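You operate a simulated robot arm through the tools that you are given. There is no shell and no other tool. Be economical: measure what you need, move in short steps, check, and stop when the job is done.

You run a simulated two-armed robot. Do the job below in one go: nothing can be reset, and whatever is moved stays where it is left.

TASK
Zero the counter, then key in the yellow beads of the dish under the 10x lens.
Fine: hold the counter while you press its white key; lamp at 60 %; focus until SHARP; the blue window ends at 00.

Only the result counts: the job must be done as asked and must still hold three seconds after the hand-in. Knocking over, shifting, dropping, spilling or breaking anything else fails it.

THE ROBOT
Two 7-joint arms with two-finger parallel grippers on one trunk, on a base that drives. Base frame: it is fixed to the floor where the robot stands at the start and does not move with it; the origin is under the middle of the robot, x ahead of it, y to its left, z up. Readings come in m, degrees, newtons and seconds.
The left shoulder is at the start at [0.07, 0.134, 1.276], the right one opposite. With the tool pointing down near the work surface each hand reaches from about 0.1 to 0.36 m from the robot's upright axis, wherever it stands, measured 20 degrees to its own side. Places, roughly: blue counter key [0.6, 0.2, 1]; filter slider [0.9, 0.5, 1.2]; green save key [0.7, 0, 1]; monitor switch [0.7, 0, 1]; power switch [0.7, 0.6, 1]; stage carrier [0.9, 0.5, 1.1]; white zero key [0.5, 0.2, 0.9]. Payload 1.57 kg a hand.
The tool frame of a hand sits at the grasp point between the pads (the TCP): z along the fingers, y along the line on which they close. The tips reach 0.03 m beyond it. Largest opening 0.08 m; finger width 0.017, thickness 0.012; the body of the gripper, 0.04 by 0.082 m, starts 0.08 m behind the TCP.
Orientation is that of the tool frame in the base frame, as a unit quaternion [w, x, y, z]. With the fingers straight down and closing along the base's y, the tool's x points along the base's -x, its y along +y and its z along -z.

THE INTERFACE
- The arms move only by the tool jog_arm. It takes "left_plan", "right_plan" or both (then of equal length, played together; a hand with none holds still); each is a list of rows, each a list of 7 numbers: the turn, a rotation vector about the base's x, y, z in degrees, then the shift along the base's x, y, z in mm, then the gripper command, from -1 (shut) to 1 (fully open), values between in proportion. In form: [[wx, wy, wz, dx, dy, dz, jaw], ...]. A call has 1 to 8 rows; each row shifts and turns the commanded pose from where the row before left it. Rows are played at 5 a second. More than 0.05 m and 8.6 degrees between two rows, or a gripper value outside its range, and nothing of the call is played. A pose out of reach is approached as far as the arm can. The call stops where the force on the tool passes 50 N (or 10 N more than at its start, if that is more) or the arm is blocked; 0.2 s more then pass. The fingers move at their own pace (about 0.153 m/s each) and stop on an object; they squeeze with about 24 N. The grip force told is the motor's: it shows also when the fingers shut on nothing. Time passes only in rows, and 0.2 s behind the last, so rows that do not move let the fingers close. It gives the time, the measured TCP pose, the force on the tool (base axes), the opening and the grip force at its end, in the units of the frame above (readings bear some noise), with the torque about the TCP (base axes, N m) and any sound that the robot's microphone picked up, and new pictures: "pictures" is both (left out), scene, wrist or none (wrist: the cameras of the hands that moved).
- Cameras (640 x 400 px; columns grow to the right, rows downward): "scene" is now at [0.1272, 0.0354, 1.5032]; the picture's right is [0.44, -0.90, 0.00], its down [-0.54, -0.26, -0.80] and it looks along [0.72, 0.35, -0.60] (base axes); focal length 275 px, centre (320, 200). "left" rides on the left gripper at [0.072, 0.007, -0.122] in its tool frame; the picture's right is [-0.09, 1.00, 0.00], its down [-0.84, -0.08, -0.54] and it looks along [-0.54, -0.05, 0.84] (tool axes); focal length 238 px, centre (320, 200). "right" rides on the right gripper at [0.072, -0.007, -0.122] in its tool frame; the picture's right is [0.09, 1.00, 0.00], its down [-0.84, 0.08, -0.54] and it looks along [-0.54, 0.05, 0.84] (tool axes); focal length 238 px, centre (320, 200).
- move_column(by): slides the trunk up (or, below 0, down) by that many m; the arms and the scene camera ride with it, the base frame stays. It gives what a move gives, with no picture.
- roll_base(legs): drives the robot by 1 to 6 legs, each [ahead, left, turn to the left] in m, m and degrees, along the robot's own axes; the way and the turn of a leg run together, so that a leg with both is an arc; at most 1.5 m and 180 degrees a leg. The arms and the cameras ride along, it lands a little off, and it stops where it bumps. It gives what a move gives, and a new picture of the scene camera.
- pan_tilt(pan, tilt): turns the head with the scene camera to pan (to the left, within 86 degrees either way) and tilt (down, from -29 to 69), counted from straight ahead of the robot. It gives what a move gives, and a new picture of the scene camera.
- measure_at(camera, pixels): for up to 12 pixels [column, row] of the newest picture of that camera ("zoom" is the newest enlarged one), the place [x, y, z] in the base frame of the surface seen there, good to about 0.002 m. The clock stands still meanwhile.
- close_up(camera, box): a new picture of the part [left, top, right, bottom] of that camera's present view, enlarged. The clock stands still meanwhile.
- job_done(): hands the job in; it is judged then, once.

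Go step by step. Measure first, check grasps and placings, and put right what went wrong. The budget is 80 turns and 260 pictures, counting those below and the enlarged ones. Unless the task says otherwise, let go and move clear before handing in, and close with one line.

The tools are called as name(argument=value, ...) on one line, values as JSON. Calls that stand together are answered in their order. jog_arm: Moves the arms, as the interface text tells. Its arguments: {"type":"object","properties":{"left_plan":{"type":"array","items":{"type":"array","items":{"type":"number"}}},"right_plan":{"type":"array","items":{"type":"array","items":{"type":"number"}}},"pictures":{"type":"string","enum":["both","scene","wrist","none"]}},"required":[]} The other tools are called the same way: move_column (by) slides the trunk up or down; roll_base (legs) drives the base; pan_tilt (pan, tilt) turns the head that bears the scene camera; measure_at (camera, pixels) gives the place of the surface under pixels of a picture; close_up (camera, box) takes an enlarged picture of a part of a camera's view; job_done () hands the job in.

At the start:

```text
t: 0.0
left_eef_pos: [0.3386, 0.3962, 1.2627]
left_ee_rot: [0.0, -0.001, 1.0, -0.001]
left_wrist_force: [-1.0, 0.1, -0.3]
left_wrist_torque: [-0.01, -0.04, 0.0]
left_gripper_width: 0.0801
left_finger_force: 0.1
right_eef_pos: [0.3883, 0.0216, 1.2753]
right_ee_rot: [0.0, 0.0, 1.0, 0.0]
right_wrist_force: [0.0, 0.3, -0.1]
right_wrist_torque: [0.01, 0.03, 0.0]
right_gripper_width: 0.0798
right_finger_force: 0.1
trunk travel left (down, up): [-0.85, 0.09]
robot x, y, heading: [0.0008, -0.0046, -0.0]
head pan, tilt: [25.8, 36.6]
```

scene: 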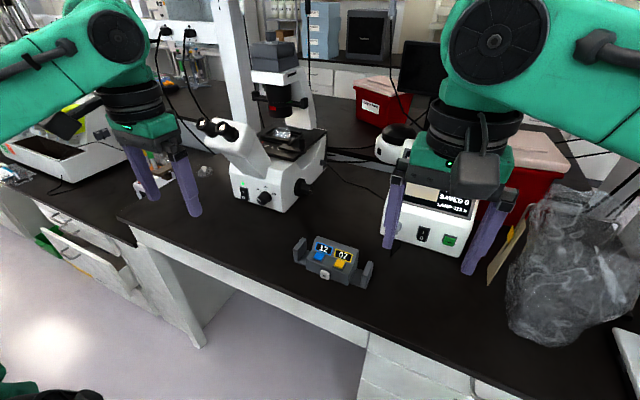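
right: 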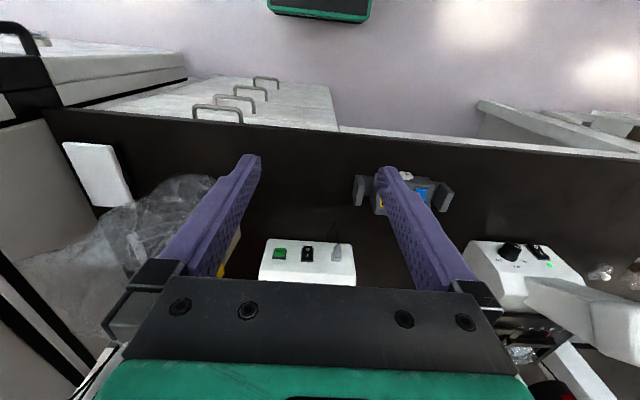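
left: 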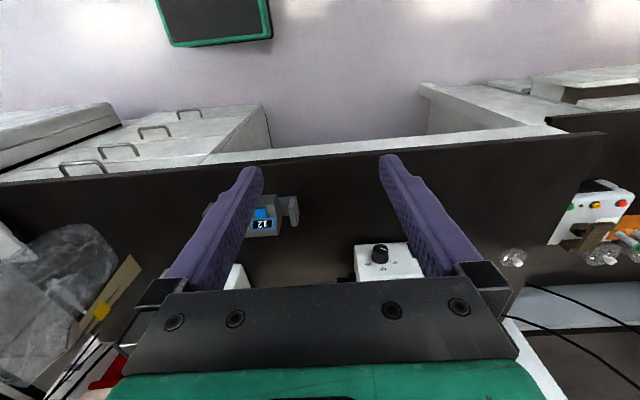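

The scene shows the counter near (333,258) with blue window 12 and yellow window 07, the microscope near (275,160), and the camera monitor box near (440,215). I'll take enlarged views of these.

close_up(camera="scene", box=[280, 225, 390, 295])

close_up(camera="scene", box=[190, 30, 350, 220])

close_up(camera="scene", box=[370, 120, 530, 280])

measure_at(camera="scene", pixels=[[325, 274], [318, 257], [340, 263], [300, 250], [366, 273], [244, 193], [264, 198], [304, 188], [284, 134], [422, 234], [449, 240], [335, 300]])

```text
5.71 times, centred on (335, 260) of scene
```

zoom: 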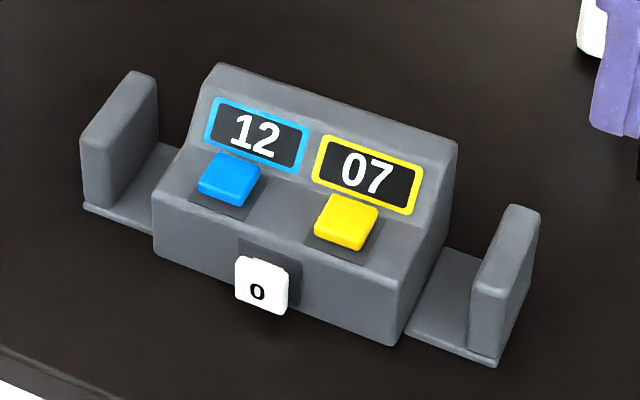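

```text
2.11 times, centred on (270, 125) of scene
```

zoom: 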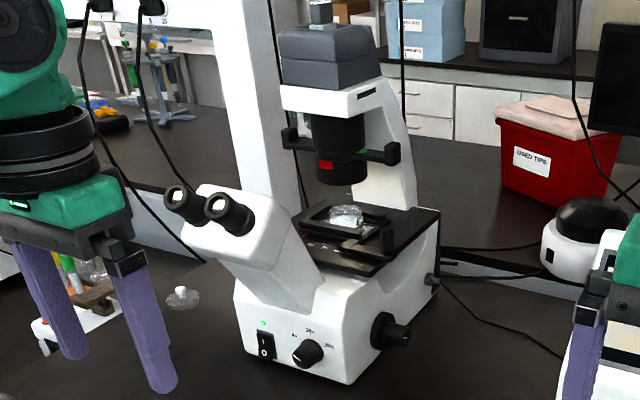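

```text
2.50 times, centred on (450, 200) of scene
```

zoom: 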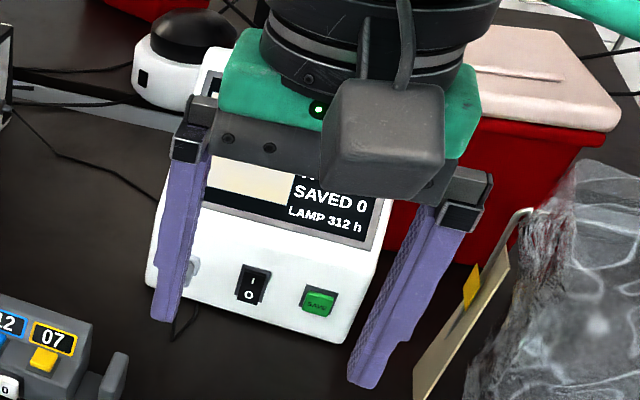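

```text
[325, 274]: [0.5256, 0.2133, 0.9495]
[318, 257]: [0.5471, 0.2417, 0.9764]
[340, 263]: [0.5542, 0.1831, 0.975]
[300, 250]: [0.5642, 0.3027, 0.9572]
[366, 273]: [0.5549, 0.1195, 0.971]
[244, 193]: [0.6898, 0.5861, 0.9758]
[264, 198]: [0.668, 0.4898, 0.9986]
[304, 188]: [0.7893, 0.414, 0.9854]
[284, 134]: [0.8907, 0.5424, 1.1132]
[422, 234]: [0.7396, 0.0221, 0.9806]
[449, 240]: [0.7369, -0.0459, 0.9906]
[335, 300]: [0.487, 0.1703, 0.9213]
```

The right gripper hides the monitor box at (440,205). I'll pull the right hand back to see its screen.

jog_arm(right_plan=[[0, 0, 0, -20, -45, 0, 1], [0, 0, 0, -20, -45, 0, 1], [0, 0, 0, -20, -45, 0, 1], [0, 0, 0, -20, -45, 0, 1]], pictures="scene")

close_up(camera="scene", box=[370, 110, 530, 270])

```text
t: 1.0
left_eef_pos: [0.3366, 0.3919, 1.2635]
left_ee_rot: [0.0, -0.002, 1.0, 0.001]
left_wrist_force: [0.1, -0.1, -0.2]
left_wrist_torque: [0.02, -0.02, -0.01]
left_gripper_width: 0.0804
left_finger_force: 0.0
right_eef_pos: [0.3048, -0.1601, 1.2713]
right_ee_rot: [0.0, -0.001, 1.0, 0.001]
right_wrist_force: [-0.1, -0.4, -0.1]
right_wrist_torque: [0.03, -0.01, -0.03]
right_gripper_width: 0.0799
right_finger_force: 0.0
trunk travel left (down, up): [-0.85, 0.09]
robot x, y, heading: [0.0018, -0.0004, 0.1]
head pan, tilt: [25.8, 36.6]
```

scene: 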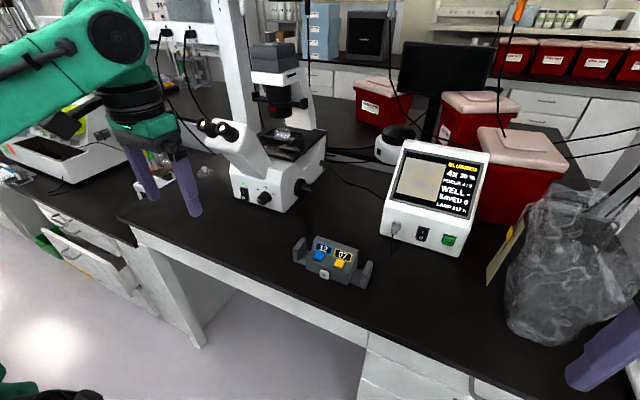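

```text
2.50 times, centred on (450, 190) of scene
```

zoom: 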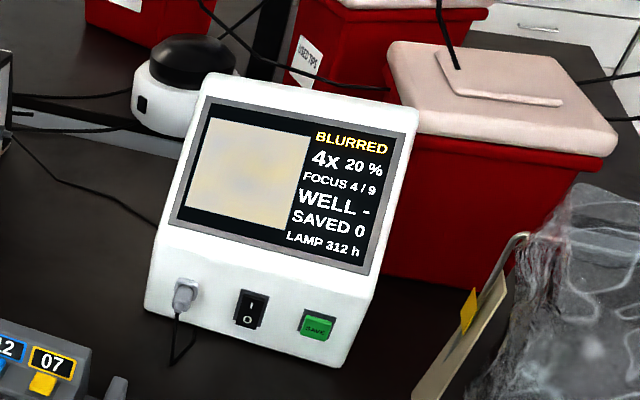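

The monitor reads BLURRED, 4x, 20 %, FOCUS 4/9, WELL -. Now I'll look at the microscope's front knob, side knob and stage in detail.

close_up(camera="scene", box=[225, 170, 320, 215])

close_up(camera="scene", box=[240, 60, 335, 170])

close_up(camera="left", box=[340, 230, 440, 290])

```text
6.74 times, centred on (272, 192) of scene
```

zoom: 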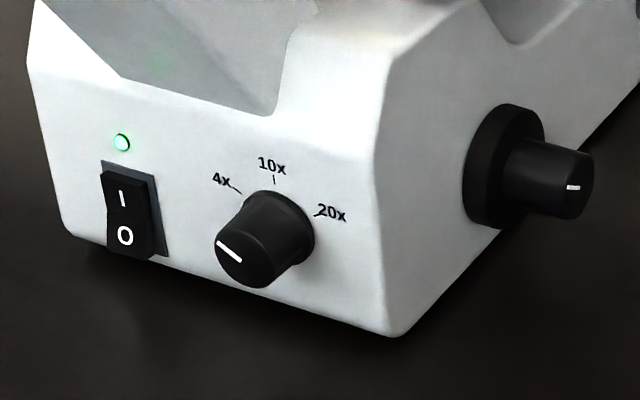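

```text
3.64 times, centred on (288, 115) of scene
```

zoom: 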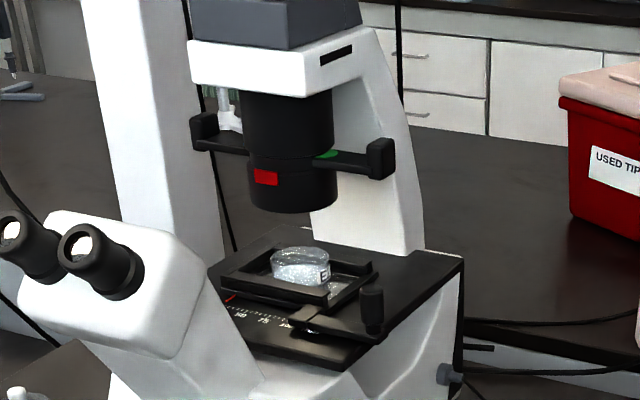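

```text
6.40 times, centred on (390, 260) of left
```

zoom: 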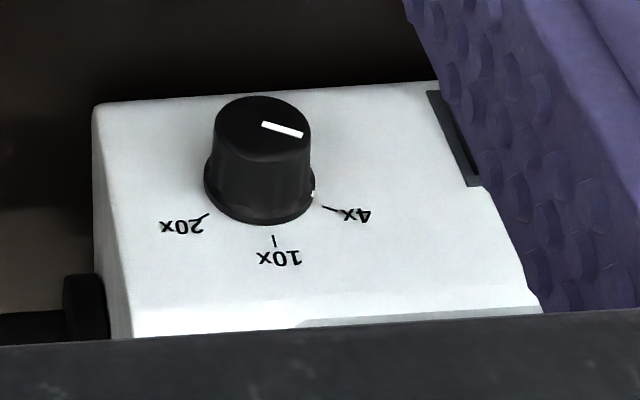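

The knob at (264,198) sets magnification (4x/10x/20x); the side shaft at (304,188) is likely focus. I'll measure geometry before driving closer.

measure_at(camera="scene", pixels=[[206, 128], [226, 136], [262, 196], [250, 183], [278, 208], [236, 200], [298, 185], [310, 188], [272, 53], [300, 97], [340, 305], [140, 240]])

measure_at(camera="left", pixels=[[380, 250], [362, 264], [405, 264], [384, 271], [362, 250], [400, 250], [378, 262], [386, 262], [380, 246], [262, 215], [292, 210]])

```text
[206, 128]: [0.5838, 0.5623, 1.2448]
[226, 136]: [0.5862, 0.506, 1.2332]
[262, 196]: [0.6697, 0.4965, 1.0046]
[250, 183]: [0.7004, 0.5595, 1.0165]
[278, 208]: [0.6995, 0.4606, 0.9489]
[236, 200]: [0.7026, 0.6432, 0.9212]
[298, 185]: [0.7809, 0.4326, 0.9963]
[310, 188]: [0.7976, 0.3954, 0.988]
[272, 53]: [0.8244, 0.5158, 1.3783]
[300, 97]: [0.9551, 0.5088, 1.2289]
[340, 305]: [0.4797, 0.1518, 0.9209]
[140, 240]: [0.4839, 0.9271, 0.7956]
```

```text
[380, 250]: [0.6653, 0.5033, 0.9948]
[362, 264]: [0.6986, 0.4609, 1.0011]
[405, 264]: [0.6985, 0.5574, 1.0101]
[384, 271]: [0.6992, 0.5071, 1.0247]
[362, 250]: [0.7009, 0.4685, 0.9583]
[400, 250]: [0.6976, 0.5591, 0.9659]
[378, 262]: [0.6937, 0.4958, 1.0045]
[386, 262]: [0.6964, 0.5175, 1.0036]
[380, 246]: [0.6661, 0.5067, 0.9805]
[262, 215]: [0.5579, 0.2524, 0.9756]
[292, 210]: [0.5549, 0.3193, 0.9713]
```

The front face is vertical at x=0.70 with the knob axis along x near (y 0.50, z 0.99); the focus knob sticks out toward -y near (0.79, 0.40, 0.985). I'll drive left and a bit ahead for a closer look.

roll_base(legs=[[0, 0.3, 0], [0.12, 0, 0]])

pan_tilt(pan=15, tilt=35)

```text
t: 3.9
left_eef_pos: [0.4568, 0.6941, 1.2643]
left_ee_rot: [0.002, 0.0, 1.0, 0.0]
left_wrist_force: [0.3, -0.1, 0.1]
left_wrist_torque: [0.0, -0.01, 0.01]
left_gripper_width: 0.0803
left_finger_force: 0.1
right_eef_pos: [0.4244, 0.1422, 1.2726]
right_ee_rot: [0.002, 0.0, 1.0, 0.0]
right_wrist_force: [-0.5, -0.9, -0.2]
right_wrist_torque: [0.01, -0.03, -0.04]
right_gripper_width: 0.0803
right_finger_force: 0.0
trunk travel left (down, up): [-0.85, 0.09]
robot x, y, heading: [0.1204, 0.3013, -0.1]
head pan, tilt: [25.8, 36.6]
```

scene: 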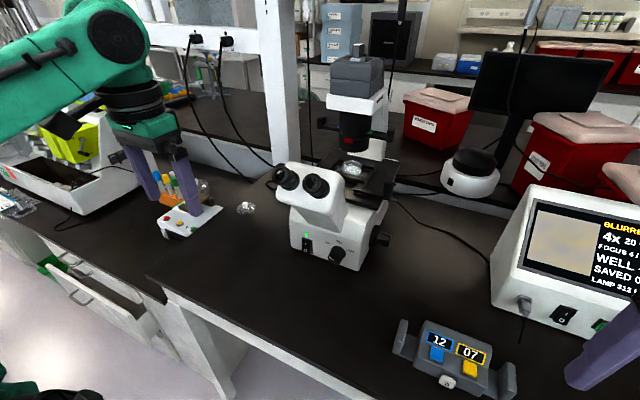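

```text
t: 4.6
left_eef_pos: [0.4614, 0.6945, 1.2627]
left_ee_rot: [0.0, 0.0, 1.0, 0.001]
left_wrist_force: [0.0, -0.1, 0.1]
left_wrist_torque: [0.0, 0.0, 0.0]
left_gripper_width: 0.0797
left_finger_force: 0.2
right_eef_pos: [0.4282, 0.1419, 1.2709]
right_ee_rot: [0.0, 0.001, 1.0, 0.0]
right_wrist_force: [0.3, 1.1, -0.3]
right_wrist_torque: [0.02, 0.06, -0.03]
right_gripper_width: 0.0801
right_finger_force: 0.1
trunk travel left (down, up): [-0.85, 0.09]
robot x, y, heading: [0.1216, 0.2982, -0.0]
head pan, tilt: [15.0, 35.0]
```

scene: 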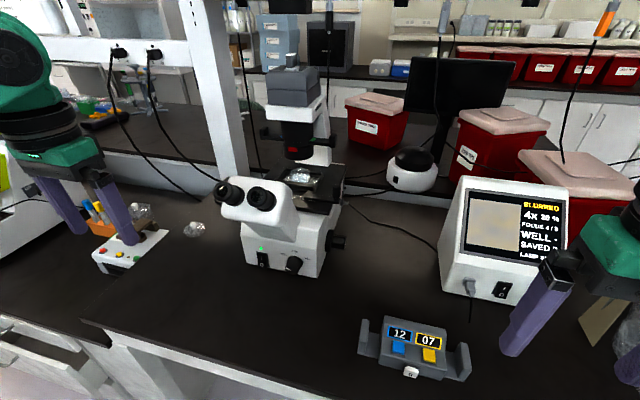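

Now a closer view of the stage, microscope right side, and the left keyed box.

close_up(camera="scene", box=[270, 110, 370, 215])

close_up(camera="scene", box=[250, 50, 340, 160])

close_up(camera="scene", box=[300, 190, 360, 280])

close_up(camera="scene", box=[80, 190, 220, 280])

```text
3.81 times, centred on (320, 162) of scene
```

zoom: 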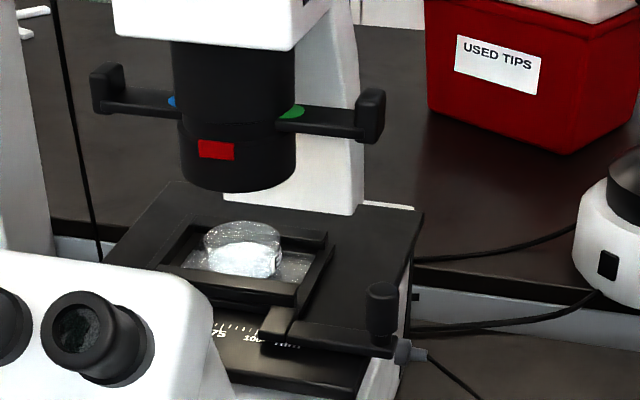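

```text
3.64 times, centred on (295, 105) of scene
```

zoom: 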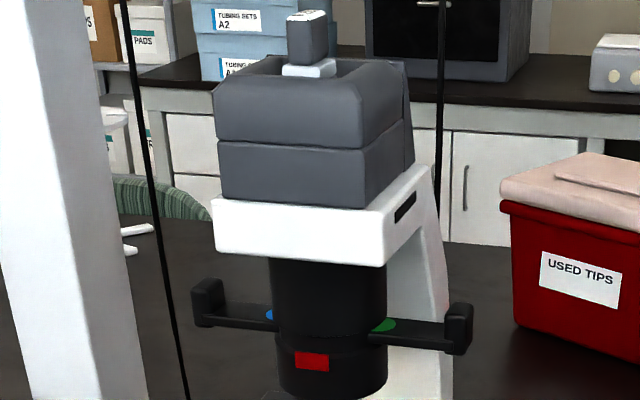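

```text
4.44 times, centred on (330, 235) of scene
```

zoom: 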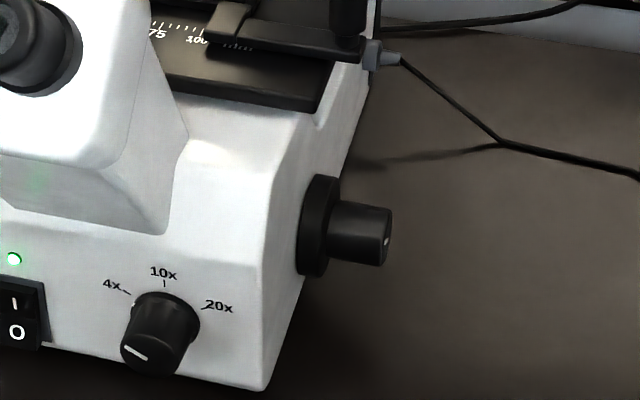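

```text
4.44 times, centred on (150, 235) of scene
```

zoom: 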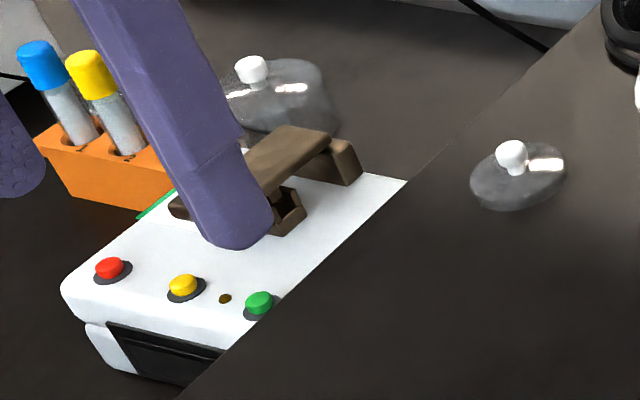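

I don't see a lamp control yet; I'll look from the left wrist camera at the microscope's left side.

jog_arm(left_plan=[[0, 0, 0, 0, 0, 0, 1]], right_plan=[[0, 0, 0, 0, 0, 0, 1]], pictures="both")

measure_at(camera="scene", pixels=[[332, 241], [344, 242], [340, 185], [341, 200], [322, 180], [320, 203], [330, 176], [292, 265], [255, 258], [293, 70], [270, 130], [338, 140]])

```text
t: 5.0
left_eef_pos: [0.4589, 0.6948, 1.2627]
left_ee_rot: [0.001, 0.0, 1.0, -0.001]
left_wrist_force: [0.0, -0.6, 0.2]
left_wrist_torque: [-0.02, 0.01, 0.0]
left_gripper_width: 0.0798
left_finger_force: 0.0
right_eef_pos: [0.4277, 0.1428, 1.271]
right_ee_rot: [0.001, 0.0, 1.0, 0.001]
right_wrist_force: [0.0, -0.4, 0.4]
right_wrist_torque: [0.01, -0.01, -0.05]
right_gripper_width: 0.0801
right_finger_force: 0.0
trunk travel left (down, up): [-0.85, 0.09]
robot x, y, heading: [0.1169, 0.3, -0.1]
head pan, tilt: [15.0, 35.0]
```

scene: 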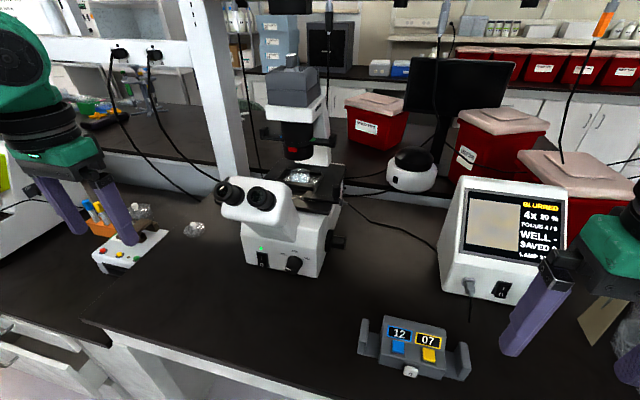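
right: 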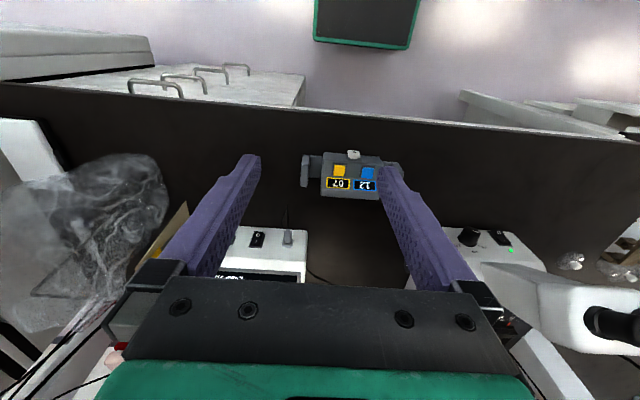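
left: 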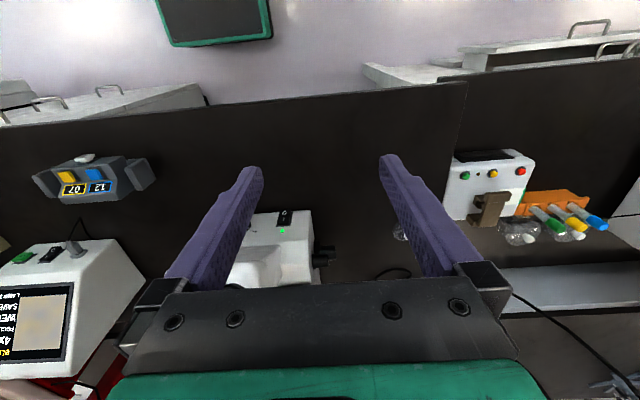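

```text
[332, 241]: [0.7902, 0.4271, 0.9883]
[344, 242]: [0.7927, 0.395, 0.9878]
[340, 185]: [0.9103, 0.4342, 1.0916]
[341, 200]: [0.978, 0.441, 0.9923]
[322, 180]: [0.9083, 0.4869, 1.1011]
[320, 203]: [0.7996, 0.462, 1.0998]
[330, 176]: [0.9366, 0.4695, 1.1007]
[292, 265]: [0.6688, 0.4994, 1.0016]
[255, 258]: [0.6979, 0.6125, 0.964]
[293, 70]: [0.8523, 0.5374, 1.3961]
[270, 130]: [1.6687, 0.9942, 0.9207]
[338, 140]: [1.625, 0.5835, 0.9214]
```

The left wrist picture shows another knob at (322,258) on the microscope's left side. Zooming there.

close_up(camera="left", box=[225, 200, 355, 290])

measure_at(camera="left", pixels=[[318, 258], [326, 258], [332, 258], [326, 248], [326, 266], [316, 245], [318, 268], [333, 251], [333, 263], [300, 240], [310, 240], [402, 232]])

```text
4.44 times, centred on (290, 245) of left
```

zoom: 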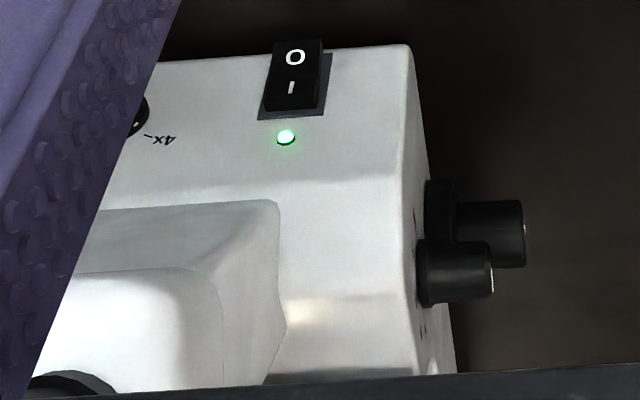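

```text
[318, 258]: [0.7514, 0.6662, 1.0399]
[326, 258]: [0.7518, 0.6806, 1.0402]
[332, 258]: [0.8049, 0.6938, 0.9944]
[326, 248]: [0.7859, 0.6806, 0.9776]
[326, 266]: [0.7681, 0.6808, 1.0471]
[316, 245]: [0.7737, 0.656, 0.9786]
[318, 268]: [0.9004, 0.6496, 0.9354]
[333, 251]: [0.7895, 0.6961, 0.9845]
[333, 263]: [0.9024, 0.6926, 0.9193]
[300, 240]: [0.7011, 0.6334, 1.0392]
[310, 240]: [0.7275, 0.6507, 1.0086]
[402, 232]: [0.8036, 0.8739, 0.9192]
```

The left side carries a lamp knob at about (0.768, 0.67, 1.045) above the second focus knob (0.79, 0.68, 0.985). I'll tuck the right hand in, turn the left hand's camera toward -y to see that side.

jog_arm(left_plan=[[0, 0, -8, 0, 10, 0, 1], [0, 0, -8, 0, 10, 0, 1], [0, 0, -8, 0, 10, 0, 1], [0, 0, -8, 0, 10, 0, 1], [0, 0, -8, 0, 10, 0, 1], [0, 0, -8, 0, 10, 0, 1], [0, 0, -8, 0, 10, 0, 1], [0, 0, -8, 0, 10, 0, 1]], right_plan=[[0, 0, 0, -15, -10, 0, 1], [0, 0, 0, -15, -10, 0, 1], [0, 0, 0, -15, -10, 0, 1], [0, 0, 0, -15, -10, 0, 1], [0, 0, 0, -15, -10, 0, 1], [0, 0, 0, -15, -10, 0, 1], [0, 0, 0, -15, -10, 0, 1], [0, 0, 0, -15, -10, 0, 1]], pictures="none")

roll_base(legs=[[0, 0.25, 0], [0.15, 0, 0]])

```text
t: 6.8
left_eef_pos: [0.4608, 0.7773, 1.2624]
left_ee_rot: [-0.001, 0.53, 0.848, -0.001]
left_wrist_force: [-0.3, -0.4, 0.0]
left_wrist_torque: [-0.02, 0.0, -0.01]
left_gripper_width: 0.0801
left_finger_force: 0.0
right_eef_pos: [0.3252, 0.0872, 1.2743]
right_ee_rot: [-0.001, 0.0, 1.0, 0.001]
right_wrist_force: [-1.2, 1.2, -0.9]
right_wrist_torque: [0.03, 0.02, 0.0]
right_gripper_width: 0.0797
right_finger_force: 0.0
right hand out of reach, approached as far as the arm can: row 7, 8
trunk travel left (down, up): [-0.85, 0.09]
robot x, y, heading: [0.1205, 0.2996, -0.1]
head pan, tilt: [15.0, 35.0]
```

```text
t: 9.6
left_eef_pos: [0.6044, 1.0285, 1.2633]
left_ee_rot: [0.001, 0.529, 0.849, 0.0]
left_wrist_force: [0.3, -0.2, -1.2]
left_wrist_torque: [0.01, 0.02, -0.02]
left_gripper_width: 0.08
left_finger_force: 0.1
right_eef_pos: [0.4716, 0.3392, 1.2742]
right_ee_rot: [0.001, -0.001, 1.0, 0.001]
right_wrist_force: [0.0, 0.5, 0.8]
right_wrist_torque: [-0.01, 0.0, -0.01]
right_gripper_width: 0.0798
right_finger_force: 0.0
trunk travel left (down, up): [-0.85, 0.09]
robot x, y, heading: [0.2687, 0.5509, -0.3]
head pan, tilt: [15.0, 35.0]
```

scene: 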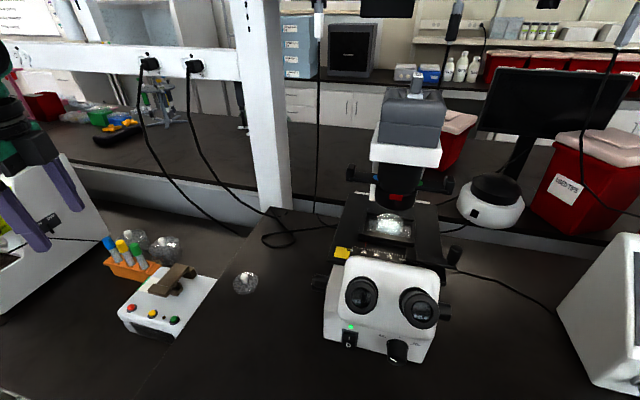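

The base fits under the table. I'll finish the left hand's yaw toward -y and look at the microscope's left side; also zoom on the stage.

jog_arm(left_plan=[[0, 0, -7, 35, -20, 0, 1], [0, 0, -7, 35, -20, 0, 1], [0, 0, -6, 35, -20, 0, 1], [0, 0, -6, 35, -20, 0, 1]], pictures="wrist")

close_up(camera="scene", box=[310, 190, 470, 290])

```text
t: 10.6
left_eef_pos: [0.7503, 0.9421, 1.2634]
left_ee_rot: [-0.001, 0.707, 0.708, -0.001]
left_wrist_force: [0.6, -1.1, 0.7]
left_wrist_torque: [0.0, 0.06, -0.05]
left_gripper_width: 0.0802
left_finger_force: 0.1
right_eef_pos: [0.4773, 0.3375, 1.2722]
right_ee_rot: [-0.001, -0.001, 1.0, 0.001]
right_wrist_force: [0.4, 0.3, -0.6]
right_wrist_torque: [0.01, -0.02, 0.02]
right_gripper_width: 0.08
right_finger_force: 0.2
trunk travel left (down, up): [-0.85, 0.09]
robot x, y, heading: [0.2696, 0.5503, 0.5]
head pan, tilt: [15.0, 35.0]
```

left: 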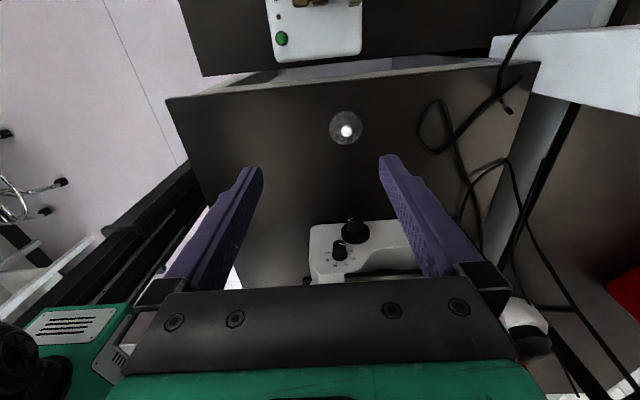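

```text
4.00 times, centred on (390, 240) of scene
```

zoom: 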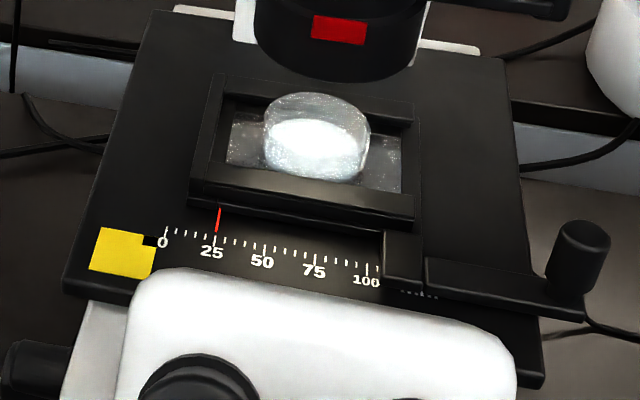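

close_up(camera="left", box=[300, 200, 420, 285])

measure_at(camera="left", pixels=[[340, 255], [341, 242], [355, 225], [355, 238], [328, 258], [350, 258], [340, 265], [348, 218], [362, 218], [370, 230], [346, 130]])

measure_at(camera="scene", pixels=[[377, 213], [402, 213], [389, 232], [389, 237], [374, 195], [416, 195], [364, 243], [453, 246], [340, 253], [395, 197], [352, 172], [448, 183]])

```text
4.71 times, centred on (360, 242) of left
```

zoom: 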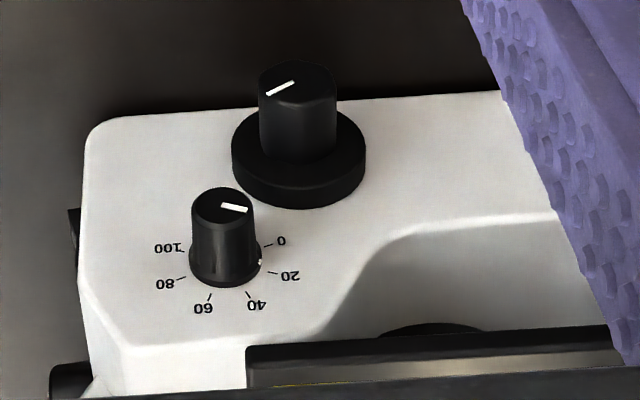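

```text
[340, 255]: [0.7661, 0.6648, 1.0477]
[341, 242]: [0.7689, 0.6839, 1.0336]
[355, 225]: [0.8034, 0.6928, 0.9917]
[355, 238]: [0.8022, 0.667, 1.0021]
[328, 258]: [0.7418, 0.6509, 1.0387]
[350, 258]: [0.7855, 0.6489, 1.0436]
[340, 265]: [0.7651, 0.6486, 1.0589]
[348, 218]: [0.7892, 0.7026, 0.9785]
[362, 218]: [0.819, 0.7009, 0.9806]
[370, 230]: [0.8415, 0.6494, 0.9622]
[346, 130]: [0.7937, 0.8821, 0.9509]
```

```text
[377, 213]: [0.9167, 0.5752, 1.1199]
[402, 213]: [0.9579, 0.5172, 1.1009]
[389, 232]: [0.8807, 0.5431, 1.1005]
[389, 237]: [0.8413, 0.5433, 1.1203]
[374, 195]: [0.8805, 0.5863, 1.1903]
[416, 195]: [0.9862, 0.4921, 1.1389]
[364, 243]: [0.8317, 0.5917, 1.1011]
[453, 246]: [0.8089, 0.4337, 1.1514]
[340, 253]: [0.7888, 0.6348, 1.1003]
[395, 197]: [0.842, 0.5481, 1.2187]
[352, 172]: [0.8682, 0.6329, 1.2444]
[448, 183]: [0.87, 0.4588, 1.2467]
```

Lamp dial: 20→60 is about 90° clockwise seen from the left, i.e. a turn about -y; knob axis about (0.766, z 1.04), face y 0.685. I'll point the left hand along -y, staying high.

jog_arm(left_plan=[[-8, 0, 0, 0, 0, 0, 0], [-8, 0, 0, 0, 0, 0, 0], [-8, 0, 0, 0, 0, 0, 0], [-8, 0, 0, 0, 0, 0, 0], [-8, 0, 0, 0, 0, 0, 0], [-8, 0, 0, 0, 0, 0, 0], [-8, 0, 0, 0, 0, 0, 0], [-8, 0, 0, 0, 0, 0, 0]], pictures="none")

jog_arm(left_plan=[[-8, 0, 0, 0, 0, -40, 0], [-8, 0, 0, 0, 0, -40, 0], [-8, 0, 0, 0, 0, -40, 0], [-2, 0, 0, 4, 0, -40, 0]])

```text
t: 12.4
left_eef_pos: [0.7456, 0.9154, 1.2476]
left_ee_rot: [0.355, 0.611, 0.613, -0.353]
left_wrist_force: [0.1, -0.6, 0.1]
left_wrist_torque: [0.01, 0.0, 0.01]
left_gripper_width: 0.0398
left_finger_force: 0.0
left hand out of reach, approached as far as the arm can: row 5, 6, 7, 8
right_eef_pos: [0.4751, 0.3383, 1.2744]
right_ee_rot: [0.0, -0.001, 1.0, 0.0]
right_wrist_force: [0.8, 0.3, -0.3]
right_wrist_torque: [-0.02, 0.01, 0.02]
right_gripper_width: 0.0798
right_finger_force: 0.0
trunk travel left (down, up): [-0.85, 0.09]
robot x, y, heading: [0.269, 0.5498, 0.1]
head pan, tilt: [15.0, 35.0]
```

```text
t: 13.4
left_eef_pos: [0.6303, 0.8992, 1.1536]
left_ee_rot: [0.454, 0.54, 0.558, -0.438]
left_wrist_force: [0.0, 0.6, -1.1]
left_wrist_torque: [-0.06, -0.01, -0.02]
left_gripper_width: 0.0399
left_finger_force: 0.1
left hand out of reach, approached as far as the arm can: row 1, 2, 3
right_eef_pos: [0.4787, 0.3378, 1.2739]
right_ee_rot: [-0.002, 0.0, 1.0, -0.001]
right_wrist_force: [0.1, 0.8, 0.7]
right_wrist_torque: [-0.01, 0.02, 0.01]
right_gripper_width: 0.0799
right_finger_force: 0.2
trunk travel left (down, up): [-0.85, 0.09]
robot x, y, heading: [0.2691, 0.5484, 0.4]
head pan, tilt: [15.0, 35.0]
```

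scene: 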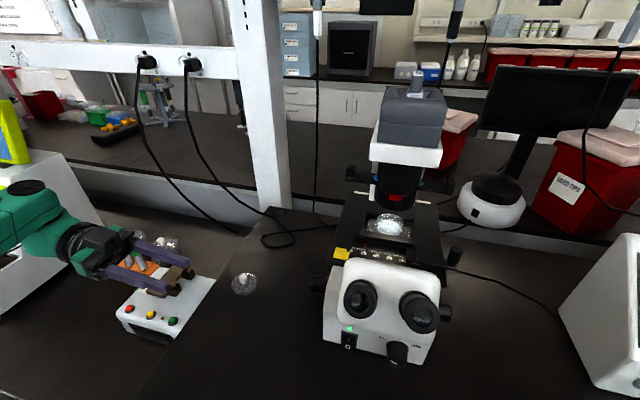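
left: 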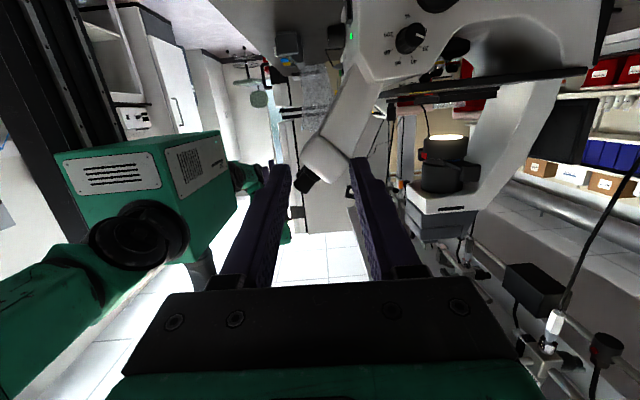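

The hand was lagging mid-call; I'll hold one row to see where it settles.

jog_arm(left_plan=[[0, 0, 0, 0, 0, 0, 0], [0, 0, 0, 0, 0, 0, 0], [0, 0, 0, 0, 0, 0, 0]], pictures="none")

```text
t: 14.2
left_eef_pos: [0.6277, 0.8997, 1.1552]
left_ee_rot: [0.454, 0.54, 0.557, -0.438]
left_wrist_force: [0.0, 1.2, 0.0]
left_wrist_torque: [-0.03, 0.04, 0.0]
left_gripper_width: 0.0403
left_finger_force: 0.0
right_eef_pos: [0.4745, 0.3389, 1.2737]
right_ee_rot: [0.0, -0.001, 1.0, -0.001]
right_wrist_force: [0.2, 0.0, -0.4]
right_wrist_torque: [-0.01, -0.01, -0.01]
right_gripper_width: 0.08
right_finger_force: 0.0
trunk travel left (down, up): [-0.85, 0.09]
robot x, y, heading: [0.2697, 0.55, 0.3]
head pan, tilt: [15.0, 35.0]
```

The arm reaches about its limit here; the shoulder is high. I'll move the left hand inward and up, then lower the trunk.

jog_arm(left_plan=[[0, 0, 0, 0, -25, 20, 0], [-3, 0, 0, 0, -25, 20, 0], [-4, 0, 0, 0, -25, 20, 0], [-4, 0, 0, 0, -25, 20, 0]], pictures="none")

move_column(by=-0.15)

jog_arm(left_plan=[[0, 0, 0, 20, 0, 0, 0], [0, 0, 0, 20, 0, 0, 0], [0, 0, 0, 20, 0, 0, 0], [0, 0, 0, 20, 0, 0, 0]])

```text
t: 15.2
left_eef_pos: [0.6264, 0.7992, 1.236]
left_ee_rot: [0.504, 0.494, 0.514, -0.489]
left_wrist_force: [-0.3, -0.6, 1.0]
left_wrist_torque: [0.04, 0.03, -0.06]
left_gripper_width: 0.04
left_finger_force: 0.1
right_eef_pos: [0.4745, 0.3376, 1.2738]
right_ee_rot: [0.0, -0.001, 1.0, 0.001]
right_wrist_force: [0.4, 0.6, 0.2]
right_wrist_torque: [0.0, 0.02, -0.01]
right_gripper_width: 0.0797
right_finger_force: 0.1
trunk travel left (down, up): [-0.85, 0.09]
robot x, y, heading: [0.268, 0.5487, -0.1]
head pan, tilt: [15.0, 35.0]
```

```text
t: 17.0
left_eef_pos: [0.6279, 0.7998, 1.0845]
left_ee_rot: [0.503, 0.495, 0.513, -0.489]
left_wrist_force: [-0.1, -0.4, -0.4]
left_wrist_torque: [-0.03, -0.03, -0.02]
left_gripper_width: 0.0398
left_finger_force: 0.1
right_eef_pos: [0.4728, 0.3384, 1.1238]
right_ee_rot: [0.0, -0.001, 1.0, 0.0]
right_wrist_force: [-1.2, 0.4, -0.5]
right_wrist_torque: [-0.01, -0.01, -0.01]
right_gripper_width: 0.0798
right_finger_force: 0.2
trunk travel left (down, up): [-0.7, 0.24]
robot x, y, heading: [0.2711, 0.5518, 0.4]
head pan, tilt: [15.0, 35.0]
```

```text
t: 18.0
left_eef_pos: [0.7079, 0.7989, 1.0864]
left_ee_rot: [0.503, 0.494, 0.514, -0.489]
left_wrist_force: [-0.4, -0.5, -0.3]
left_wrist_torque: [-0.04, -0.02, 0.01]
left_gripper_width: 0.0399
left_finger_force: 0.1
right_eef_pos: [0.4757, 0.3389, 1.1242]
right_ee_rot: [0.0, -0.001, 1.0, 0.0]
right_wrist_force: [-0.1, 0.9, 0.0]
right_wrist_torque: [-0.01, 0.02, -0.02]
right_gripper_width: 0.0797
right_finger_force: 0.0
trunk travel left (down, up): [-0.7, 0.24]
robot x, y, heading: [0.2699, 0.5528, -0.0]
head pan, tilt: [15.0, 35.0]
```

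scene: 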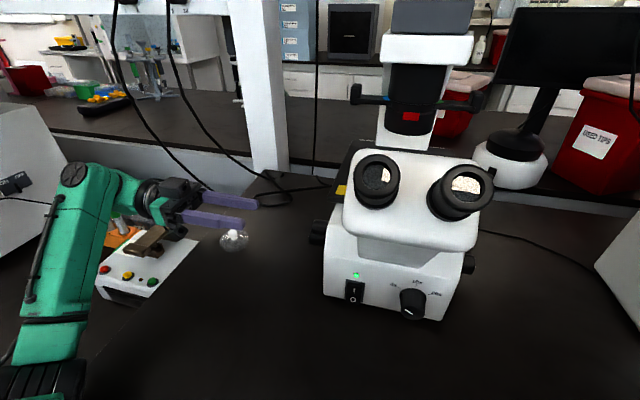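
left: 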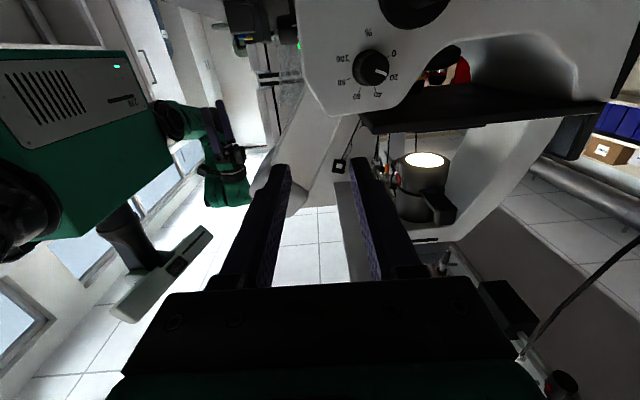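

The left camera now faces the lamp dial at (370,68). Zooming and measuring it.

close_up(camera="left", box=[325, 20, 415, 110])

measure_at(camera="left", pixels=[[374, 68], [352, 68], [356, 55], [392, 78], [372, 51], [372, 87], [340, 68], [400, 68], [420, 8], [378, 76], [380, 60], [368, 75]])

```text
4.44 times, centred on (370, 65) of left
```

zoom: 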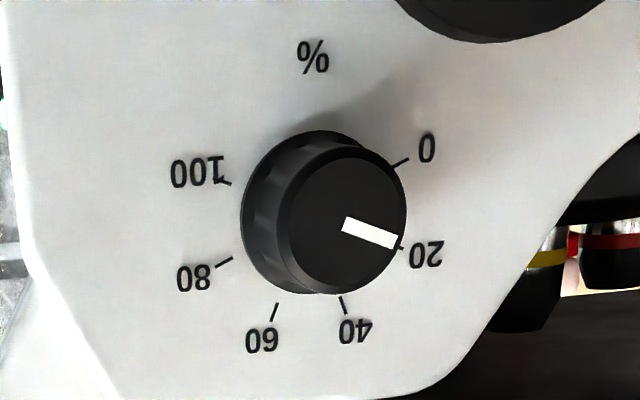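

```text
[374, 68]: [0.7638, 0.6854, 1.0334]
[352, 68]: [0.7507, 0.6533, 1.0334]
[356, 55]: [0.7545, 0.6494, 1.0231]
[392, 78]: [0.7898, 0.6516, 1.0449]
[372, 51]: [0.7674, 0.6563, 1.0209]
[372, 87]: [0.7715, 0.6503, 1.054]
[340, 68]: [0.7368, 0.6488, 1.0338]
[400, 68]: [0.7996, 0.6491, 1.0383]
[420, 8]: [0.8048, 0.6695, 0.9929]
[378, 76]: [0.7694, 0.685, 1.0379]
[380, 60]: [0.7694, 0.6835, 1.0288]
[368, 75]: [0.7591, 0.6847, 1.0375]
```

Dial reads 20; the turn to 60 is ~90°. Axis is at (0.767, 1.035). I'll align the hand with the knob, then approach.

jog_arm(left_plan=[[-1, 0, -2, 20, 0, -17, 0.3], [0, 0, 0, 20, 0, -17, 0.3], [0, 0, 0, 19, 0, -17, 0.3]], pictures="wrist")

pan_tilt(pan=-35, tilt=22)

```text
t: 18.8
left_eef_pos: [0.7667, 0.7979, 1.0315]
left_ee_rot: [-0.499, -0.498, -0.501, 0.502]
left_wrist_force: [-0.9, -0.3, -0.1]
left_wrist_torque: [0.0, 0.01, -0.01]
left_gripper_width: 0.0519
left_finger_force: 0.0
right_eef_pos: [0.475, 0.3379, 1.1237]
right_ee_rot: [0.0, -0.001, 1.0, 0.001]
right_wrist_force: [0.1, -0.8, 0.5]
right_wrist_torque: [0.01, 0.04, -0.03]
right_gripper_width: 0.0801
right_finger_force: 0.1
trunk travel left (down, up): [-0.7, 0.24]
robot x, y, heading: [0.27, 0.5488, 0.2]
head pan, tilt: [15.0, 35.0]
```

left: 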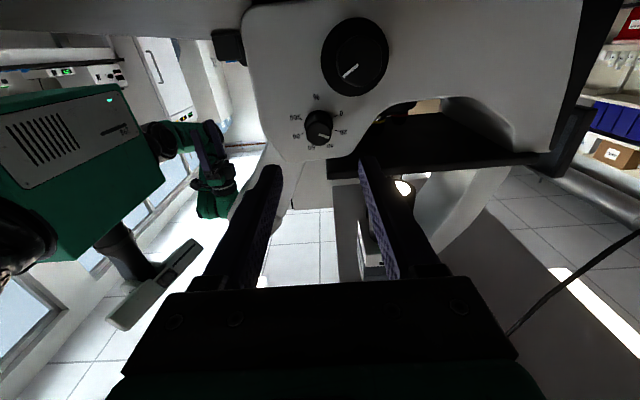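

```text
t: 19.9
left_eef_pos: [0.7662, 0.7986, 1.0331]
left_ee_rot: [-0.5, -0.498, -0.501, 0.502]
left_wrist_force: [-0.7, 0.8, -0.2]
left_wrist_torque: [0.0, -0.03, 0.01]
left_gripper_width: 0.0519
left_finger_force: 0.0
right_eef_pos: [0.4735, 0.3389, 1.1231]
right_ee_rot: [0.0, -0.001, 1.0, 0.0]
right_wrist_force: [-0.2, 0.8, -0.8]
right_wrist_torque: [-0.01, -0.02, 0.03]
right_gripper_width: 0.08
right_finger_force: 0.2
trunk travel left (down, up): [-0.7, 0.24]
robot x, y, heading: [0.2716, 0.5523, -0.1]
head pan, tilt: [-35.0, 22.0]
```

scene: 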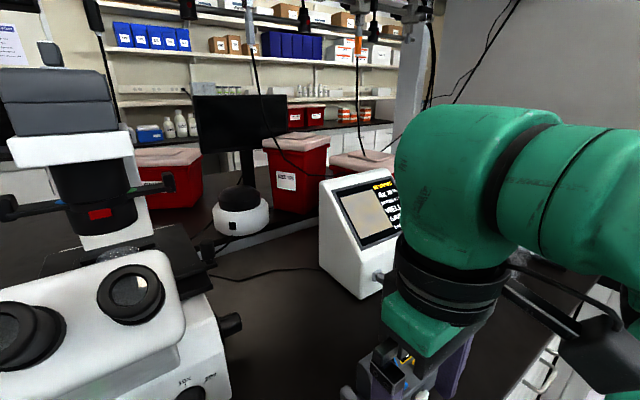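

Aligned. I'll advance on the knob with the left hand (tips to y≈0.668) and shift the right hand aside so the head can see the monitor.

jog_arm(left_plan=[[0, 0, 0, 0, -34, 1, 0.3], [0, 0, 0, 0, -34, 1, 0.3], [0, 0, 0, 0, -33, 0, 0.3], [0, 0, 0, 0, 0, 0, -1], [0, 0, 0, 0, 0, 0, -1]], right_plan=[[0, 0, 0, 0, -40, 0, 1], [0, 0, 0, 0, -40, 0, 1], [0, 0, 0, 0, -40, 0, 1], [0, 0, 0, 0, -30, 0, 1], [0, 0, 0, 0, 0, 0, 1]])

```text
t: 21.3
left_eef_pos: [0.7557, 0.7378, 1.0877]
left_ee_rot: [0.534, 0.521, 0.491, -0.45]
left_wrist_force: [-0.6, -0.6, 0.7]
left_wrist_torque: [0.02, -0.02, 0.03]
left_gripper_width: 0.0003
left_finger_force: 21.7
right_eef_pos: [0.5316, 0.3176, 1.1034]
right_ee_rot: [0.008, -0.015, 1.0, 0.001]
right_wrist_force: [0.2, 0.1, 0.1]
right_wrist_torque: [-0.01, -0.02, -0.02]
right_gripper_width: 0.0803
right_finger_force: 0.0
right hand out of reach, approached as far as the arm can: row 1, 2, 3, 4
trunk travel left (down, up): [-0.7, 0.24]
robot x, y, heading: [0.2726, 0.5663, 1.6]
head pan, tilt: [-35.0, 22.0]
stopped in row 5 (left hand): the arm was blocked; the commanded pose is now the measured one
```

scene: 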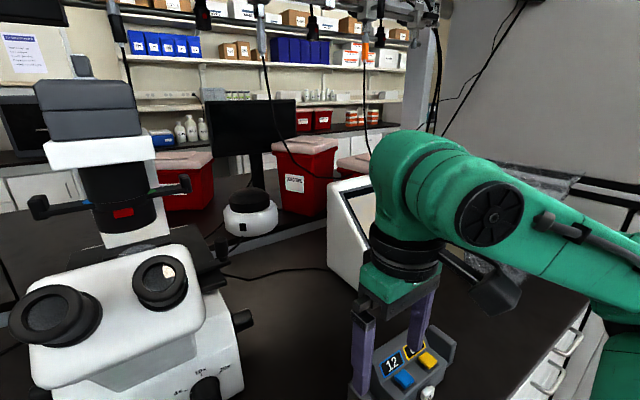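
right: 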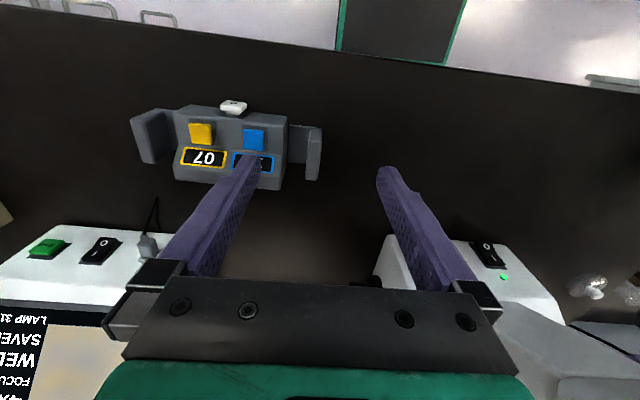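
left: 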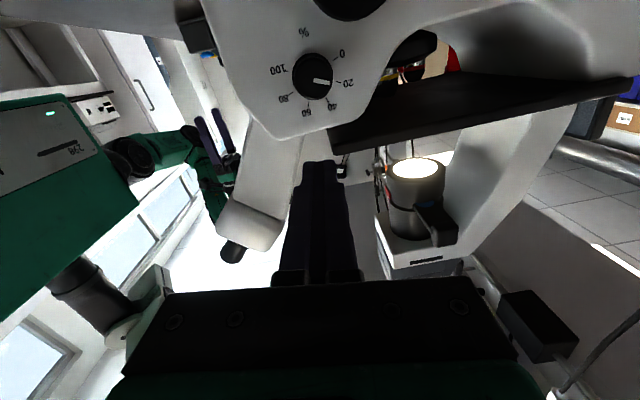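

The left hand was blocked before reaching the knob (z rose to 1.088) and the base was nudged by 1.6°. I'll look at the left arm to find what it touched.

pan_tilt(pan=30, tilt=40)

pan_tilt(pan=65, tilt=50)

```text
t: 22.7
left_eef_pos: [0.7548, 0.7358, 1.0879]
left_ee_rot: [0.534, 0.52, 0.491, -0.45]
left_wrist_force: [-0.1, -0.2, -0.8]
left_wrist_torque: [-0.02, 0.03, 0.03]
left_gripper_width: 0.0
left_finger_force: 21.7
right_eef_pos: [0.5299, 0.3179, 1.1044]
right_ee_rot: [0.008, -0.012, 1.0, 0.0]
right_wrist_force: [0.5, 0.1, 1.5]
right_wrist_torque: [-0.03, 0.0, -0.01]
right_gripper_width: 0.0801
right_finger_force: 0.0
trunk travel left (down, up): [-0.7, 0.24]
robot x, y, heading: [0.2745, 0.5657, 1.4]
head pan, tilt: [30.0, 40.0]
```

scene: 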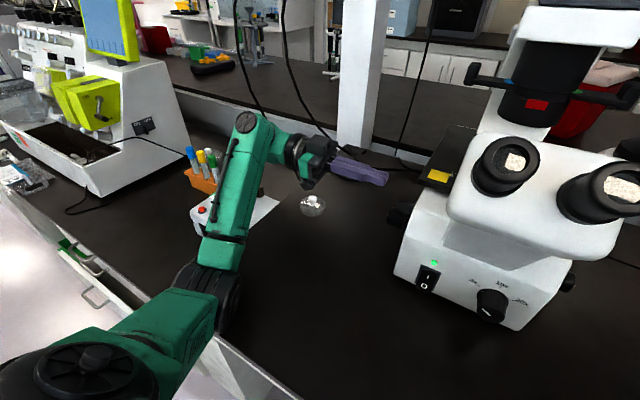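

```text
t: 23.7
left_eef_pos: [0.7552, 0.7359, 1.0878]
left_ee_rot: [0.533, 0.523, 0.489, -0.451]
left_wrist_force: [0.6, 0.2, 0.2]
left_wrist_torque: [0.0, -0.02, -0.03]
left_gripper_width: 0.0
left_finger_force: 21.4
right_eef_pos: [0.53, 0.3156, 1.103]
right_ee_rot: [0.008, -0.013, 1.0, 0.0]
right_wrist_force: [-0.1, -0.5, -0.1]
right_wrist_torque: [-0.03, 0.02, 0.01]
right_gripper_width: 0.0799
right_finger_force: 0.2
trunk travel left (down, up): [-0.7, 0.24]
robot x, y, heading: [0.2745, 0.564, 1.4]
head pan, tilt: [65.0, 50.0]
```

scene: 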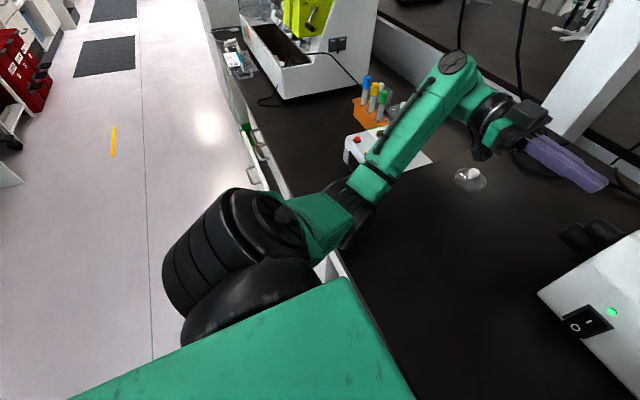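

The elbow came down on the table edge near (340,235). I'll raise the trunk 0.1 m to free it.

move_column(by=0.1)

jog_arm(left_plan=[[0, 0, 0, 0, 15, 0, 0.3], [0, 0, 0, 0, 15, 0, 0.3], [0, 0, 0, 0, 15, -20, 0.3], [0, 0, 0, 0, 15, -30, 0.3]])

```text
t: 25.0
left_eef_pos: [0.7688, 0.731, 1.1716]
left_ee_rot: [0.526, 0.515, 0.493, -0.464]
left_wrist_force: [0.1, -0.1, 0.2]
left_wrist_torque: [0.03, 0.04, -0.02]
left_gripper_width: 0.0001
left_finger_force: 21.6
right_eef_pos: [0.5445, 0.3164, 1.1979]
right_ee_rot: [0.001, -0.012, 1.0, 0.0]
right_wrist_force: [-0.3, -0.4, 0.5]
right_wrist_torque: [0.02, -0.03, -0.03]
right_gripper_width: 0.0803
right_finger_force: 0.1
trunk travel left (down, up): [-0.8, 0.14]
robot x, y, heading: [0.2721, 0.5613, 1.5]
head pan, tilt: [65.0, 50.0]
```

```text
t: 26.0
left_eef_pos: [0.7706, 0.7924, 1.1239]
left_ee_rot: [0.526, 0.514, 0.494, -0.464]
left_wrist_force: [-0.2, 0.5, 0.0]
left_wrist_torque: [-0.01, 0.0, 0.02]
left_gripper_width: 0.0521
left_finger_force: 0.1
right_eef_pos: [0.5463, 0.3171, 1.1979]
right_ee_rot: [0.0, -0.012, 1.0, 0.0]
right_wrist_force: [0.2, -0.1, 0.0]
right_wrist_torque: [0.01, 0.0, 0.0]
right_gripper_width: 0.0801
right_finger_force: 0.0
trunk travel left (down, up): [-0.8, 0.14]
robot x, y, heading: [0.2741, 0.5613, 1.5]
head pan, tilt: [65.0, 50.0]
```

scene: 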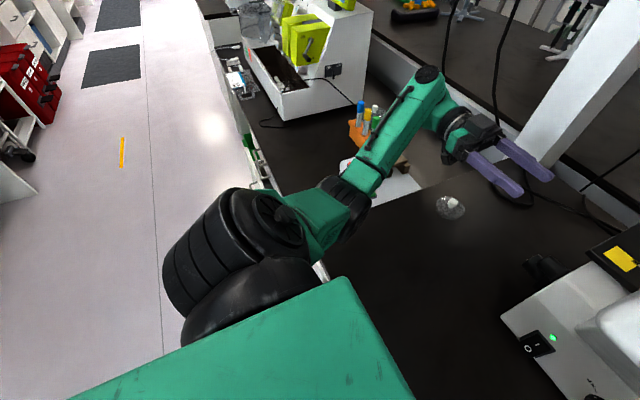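
left: 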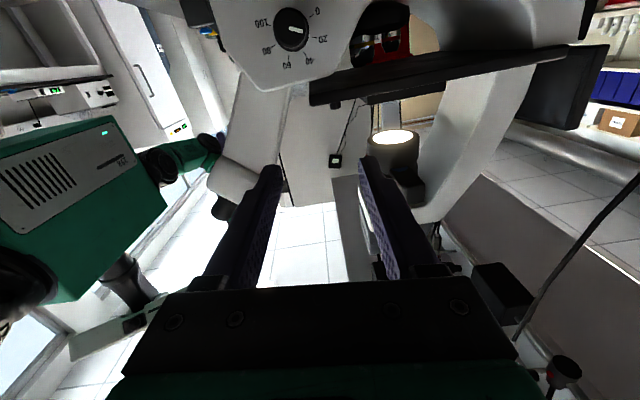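

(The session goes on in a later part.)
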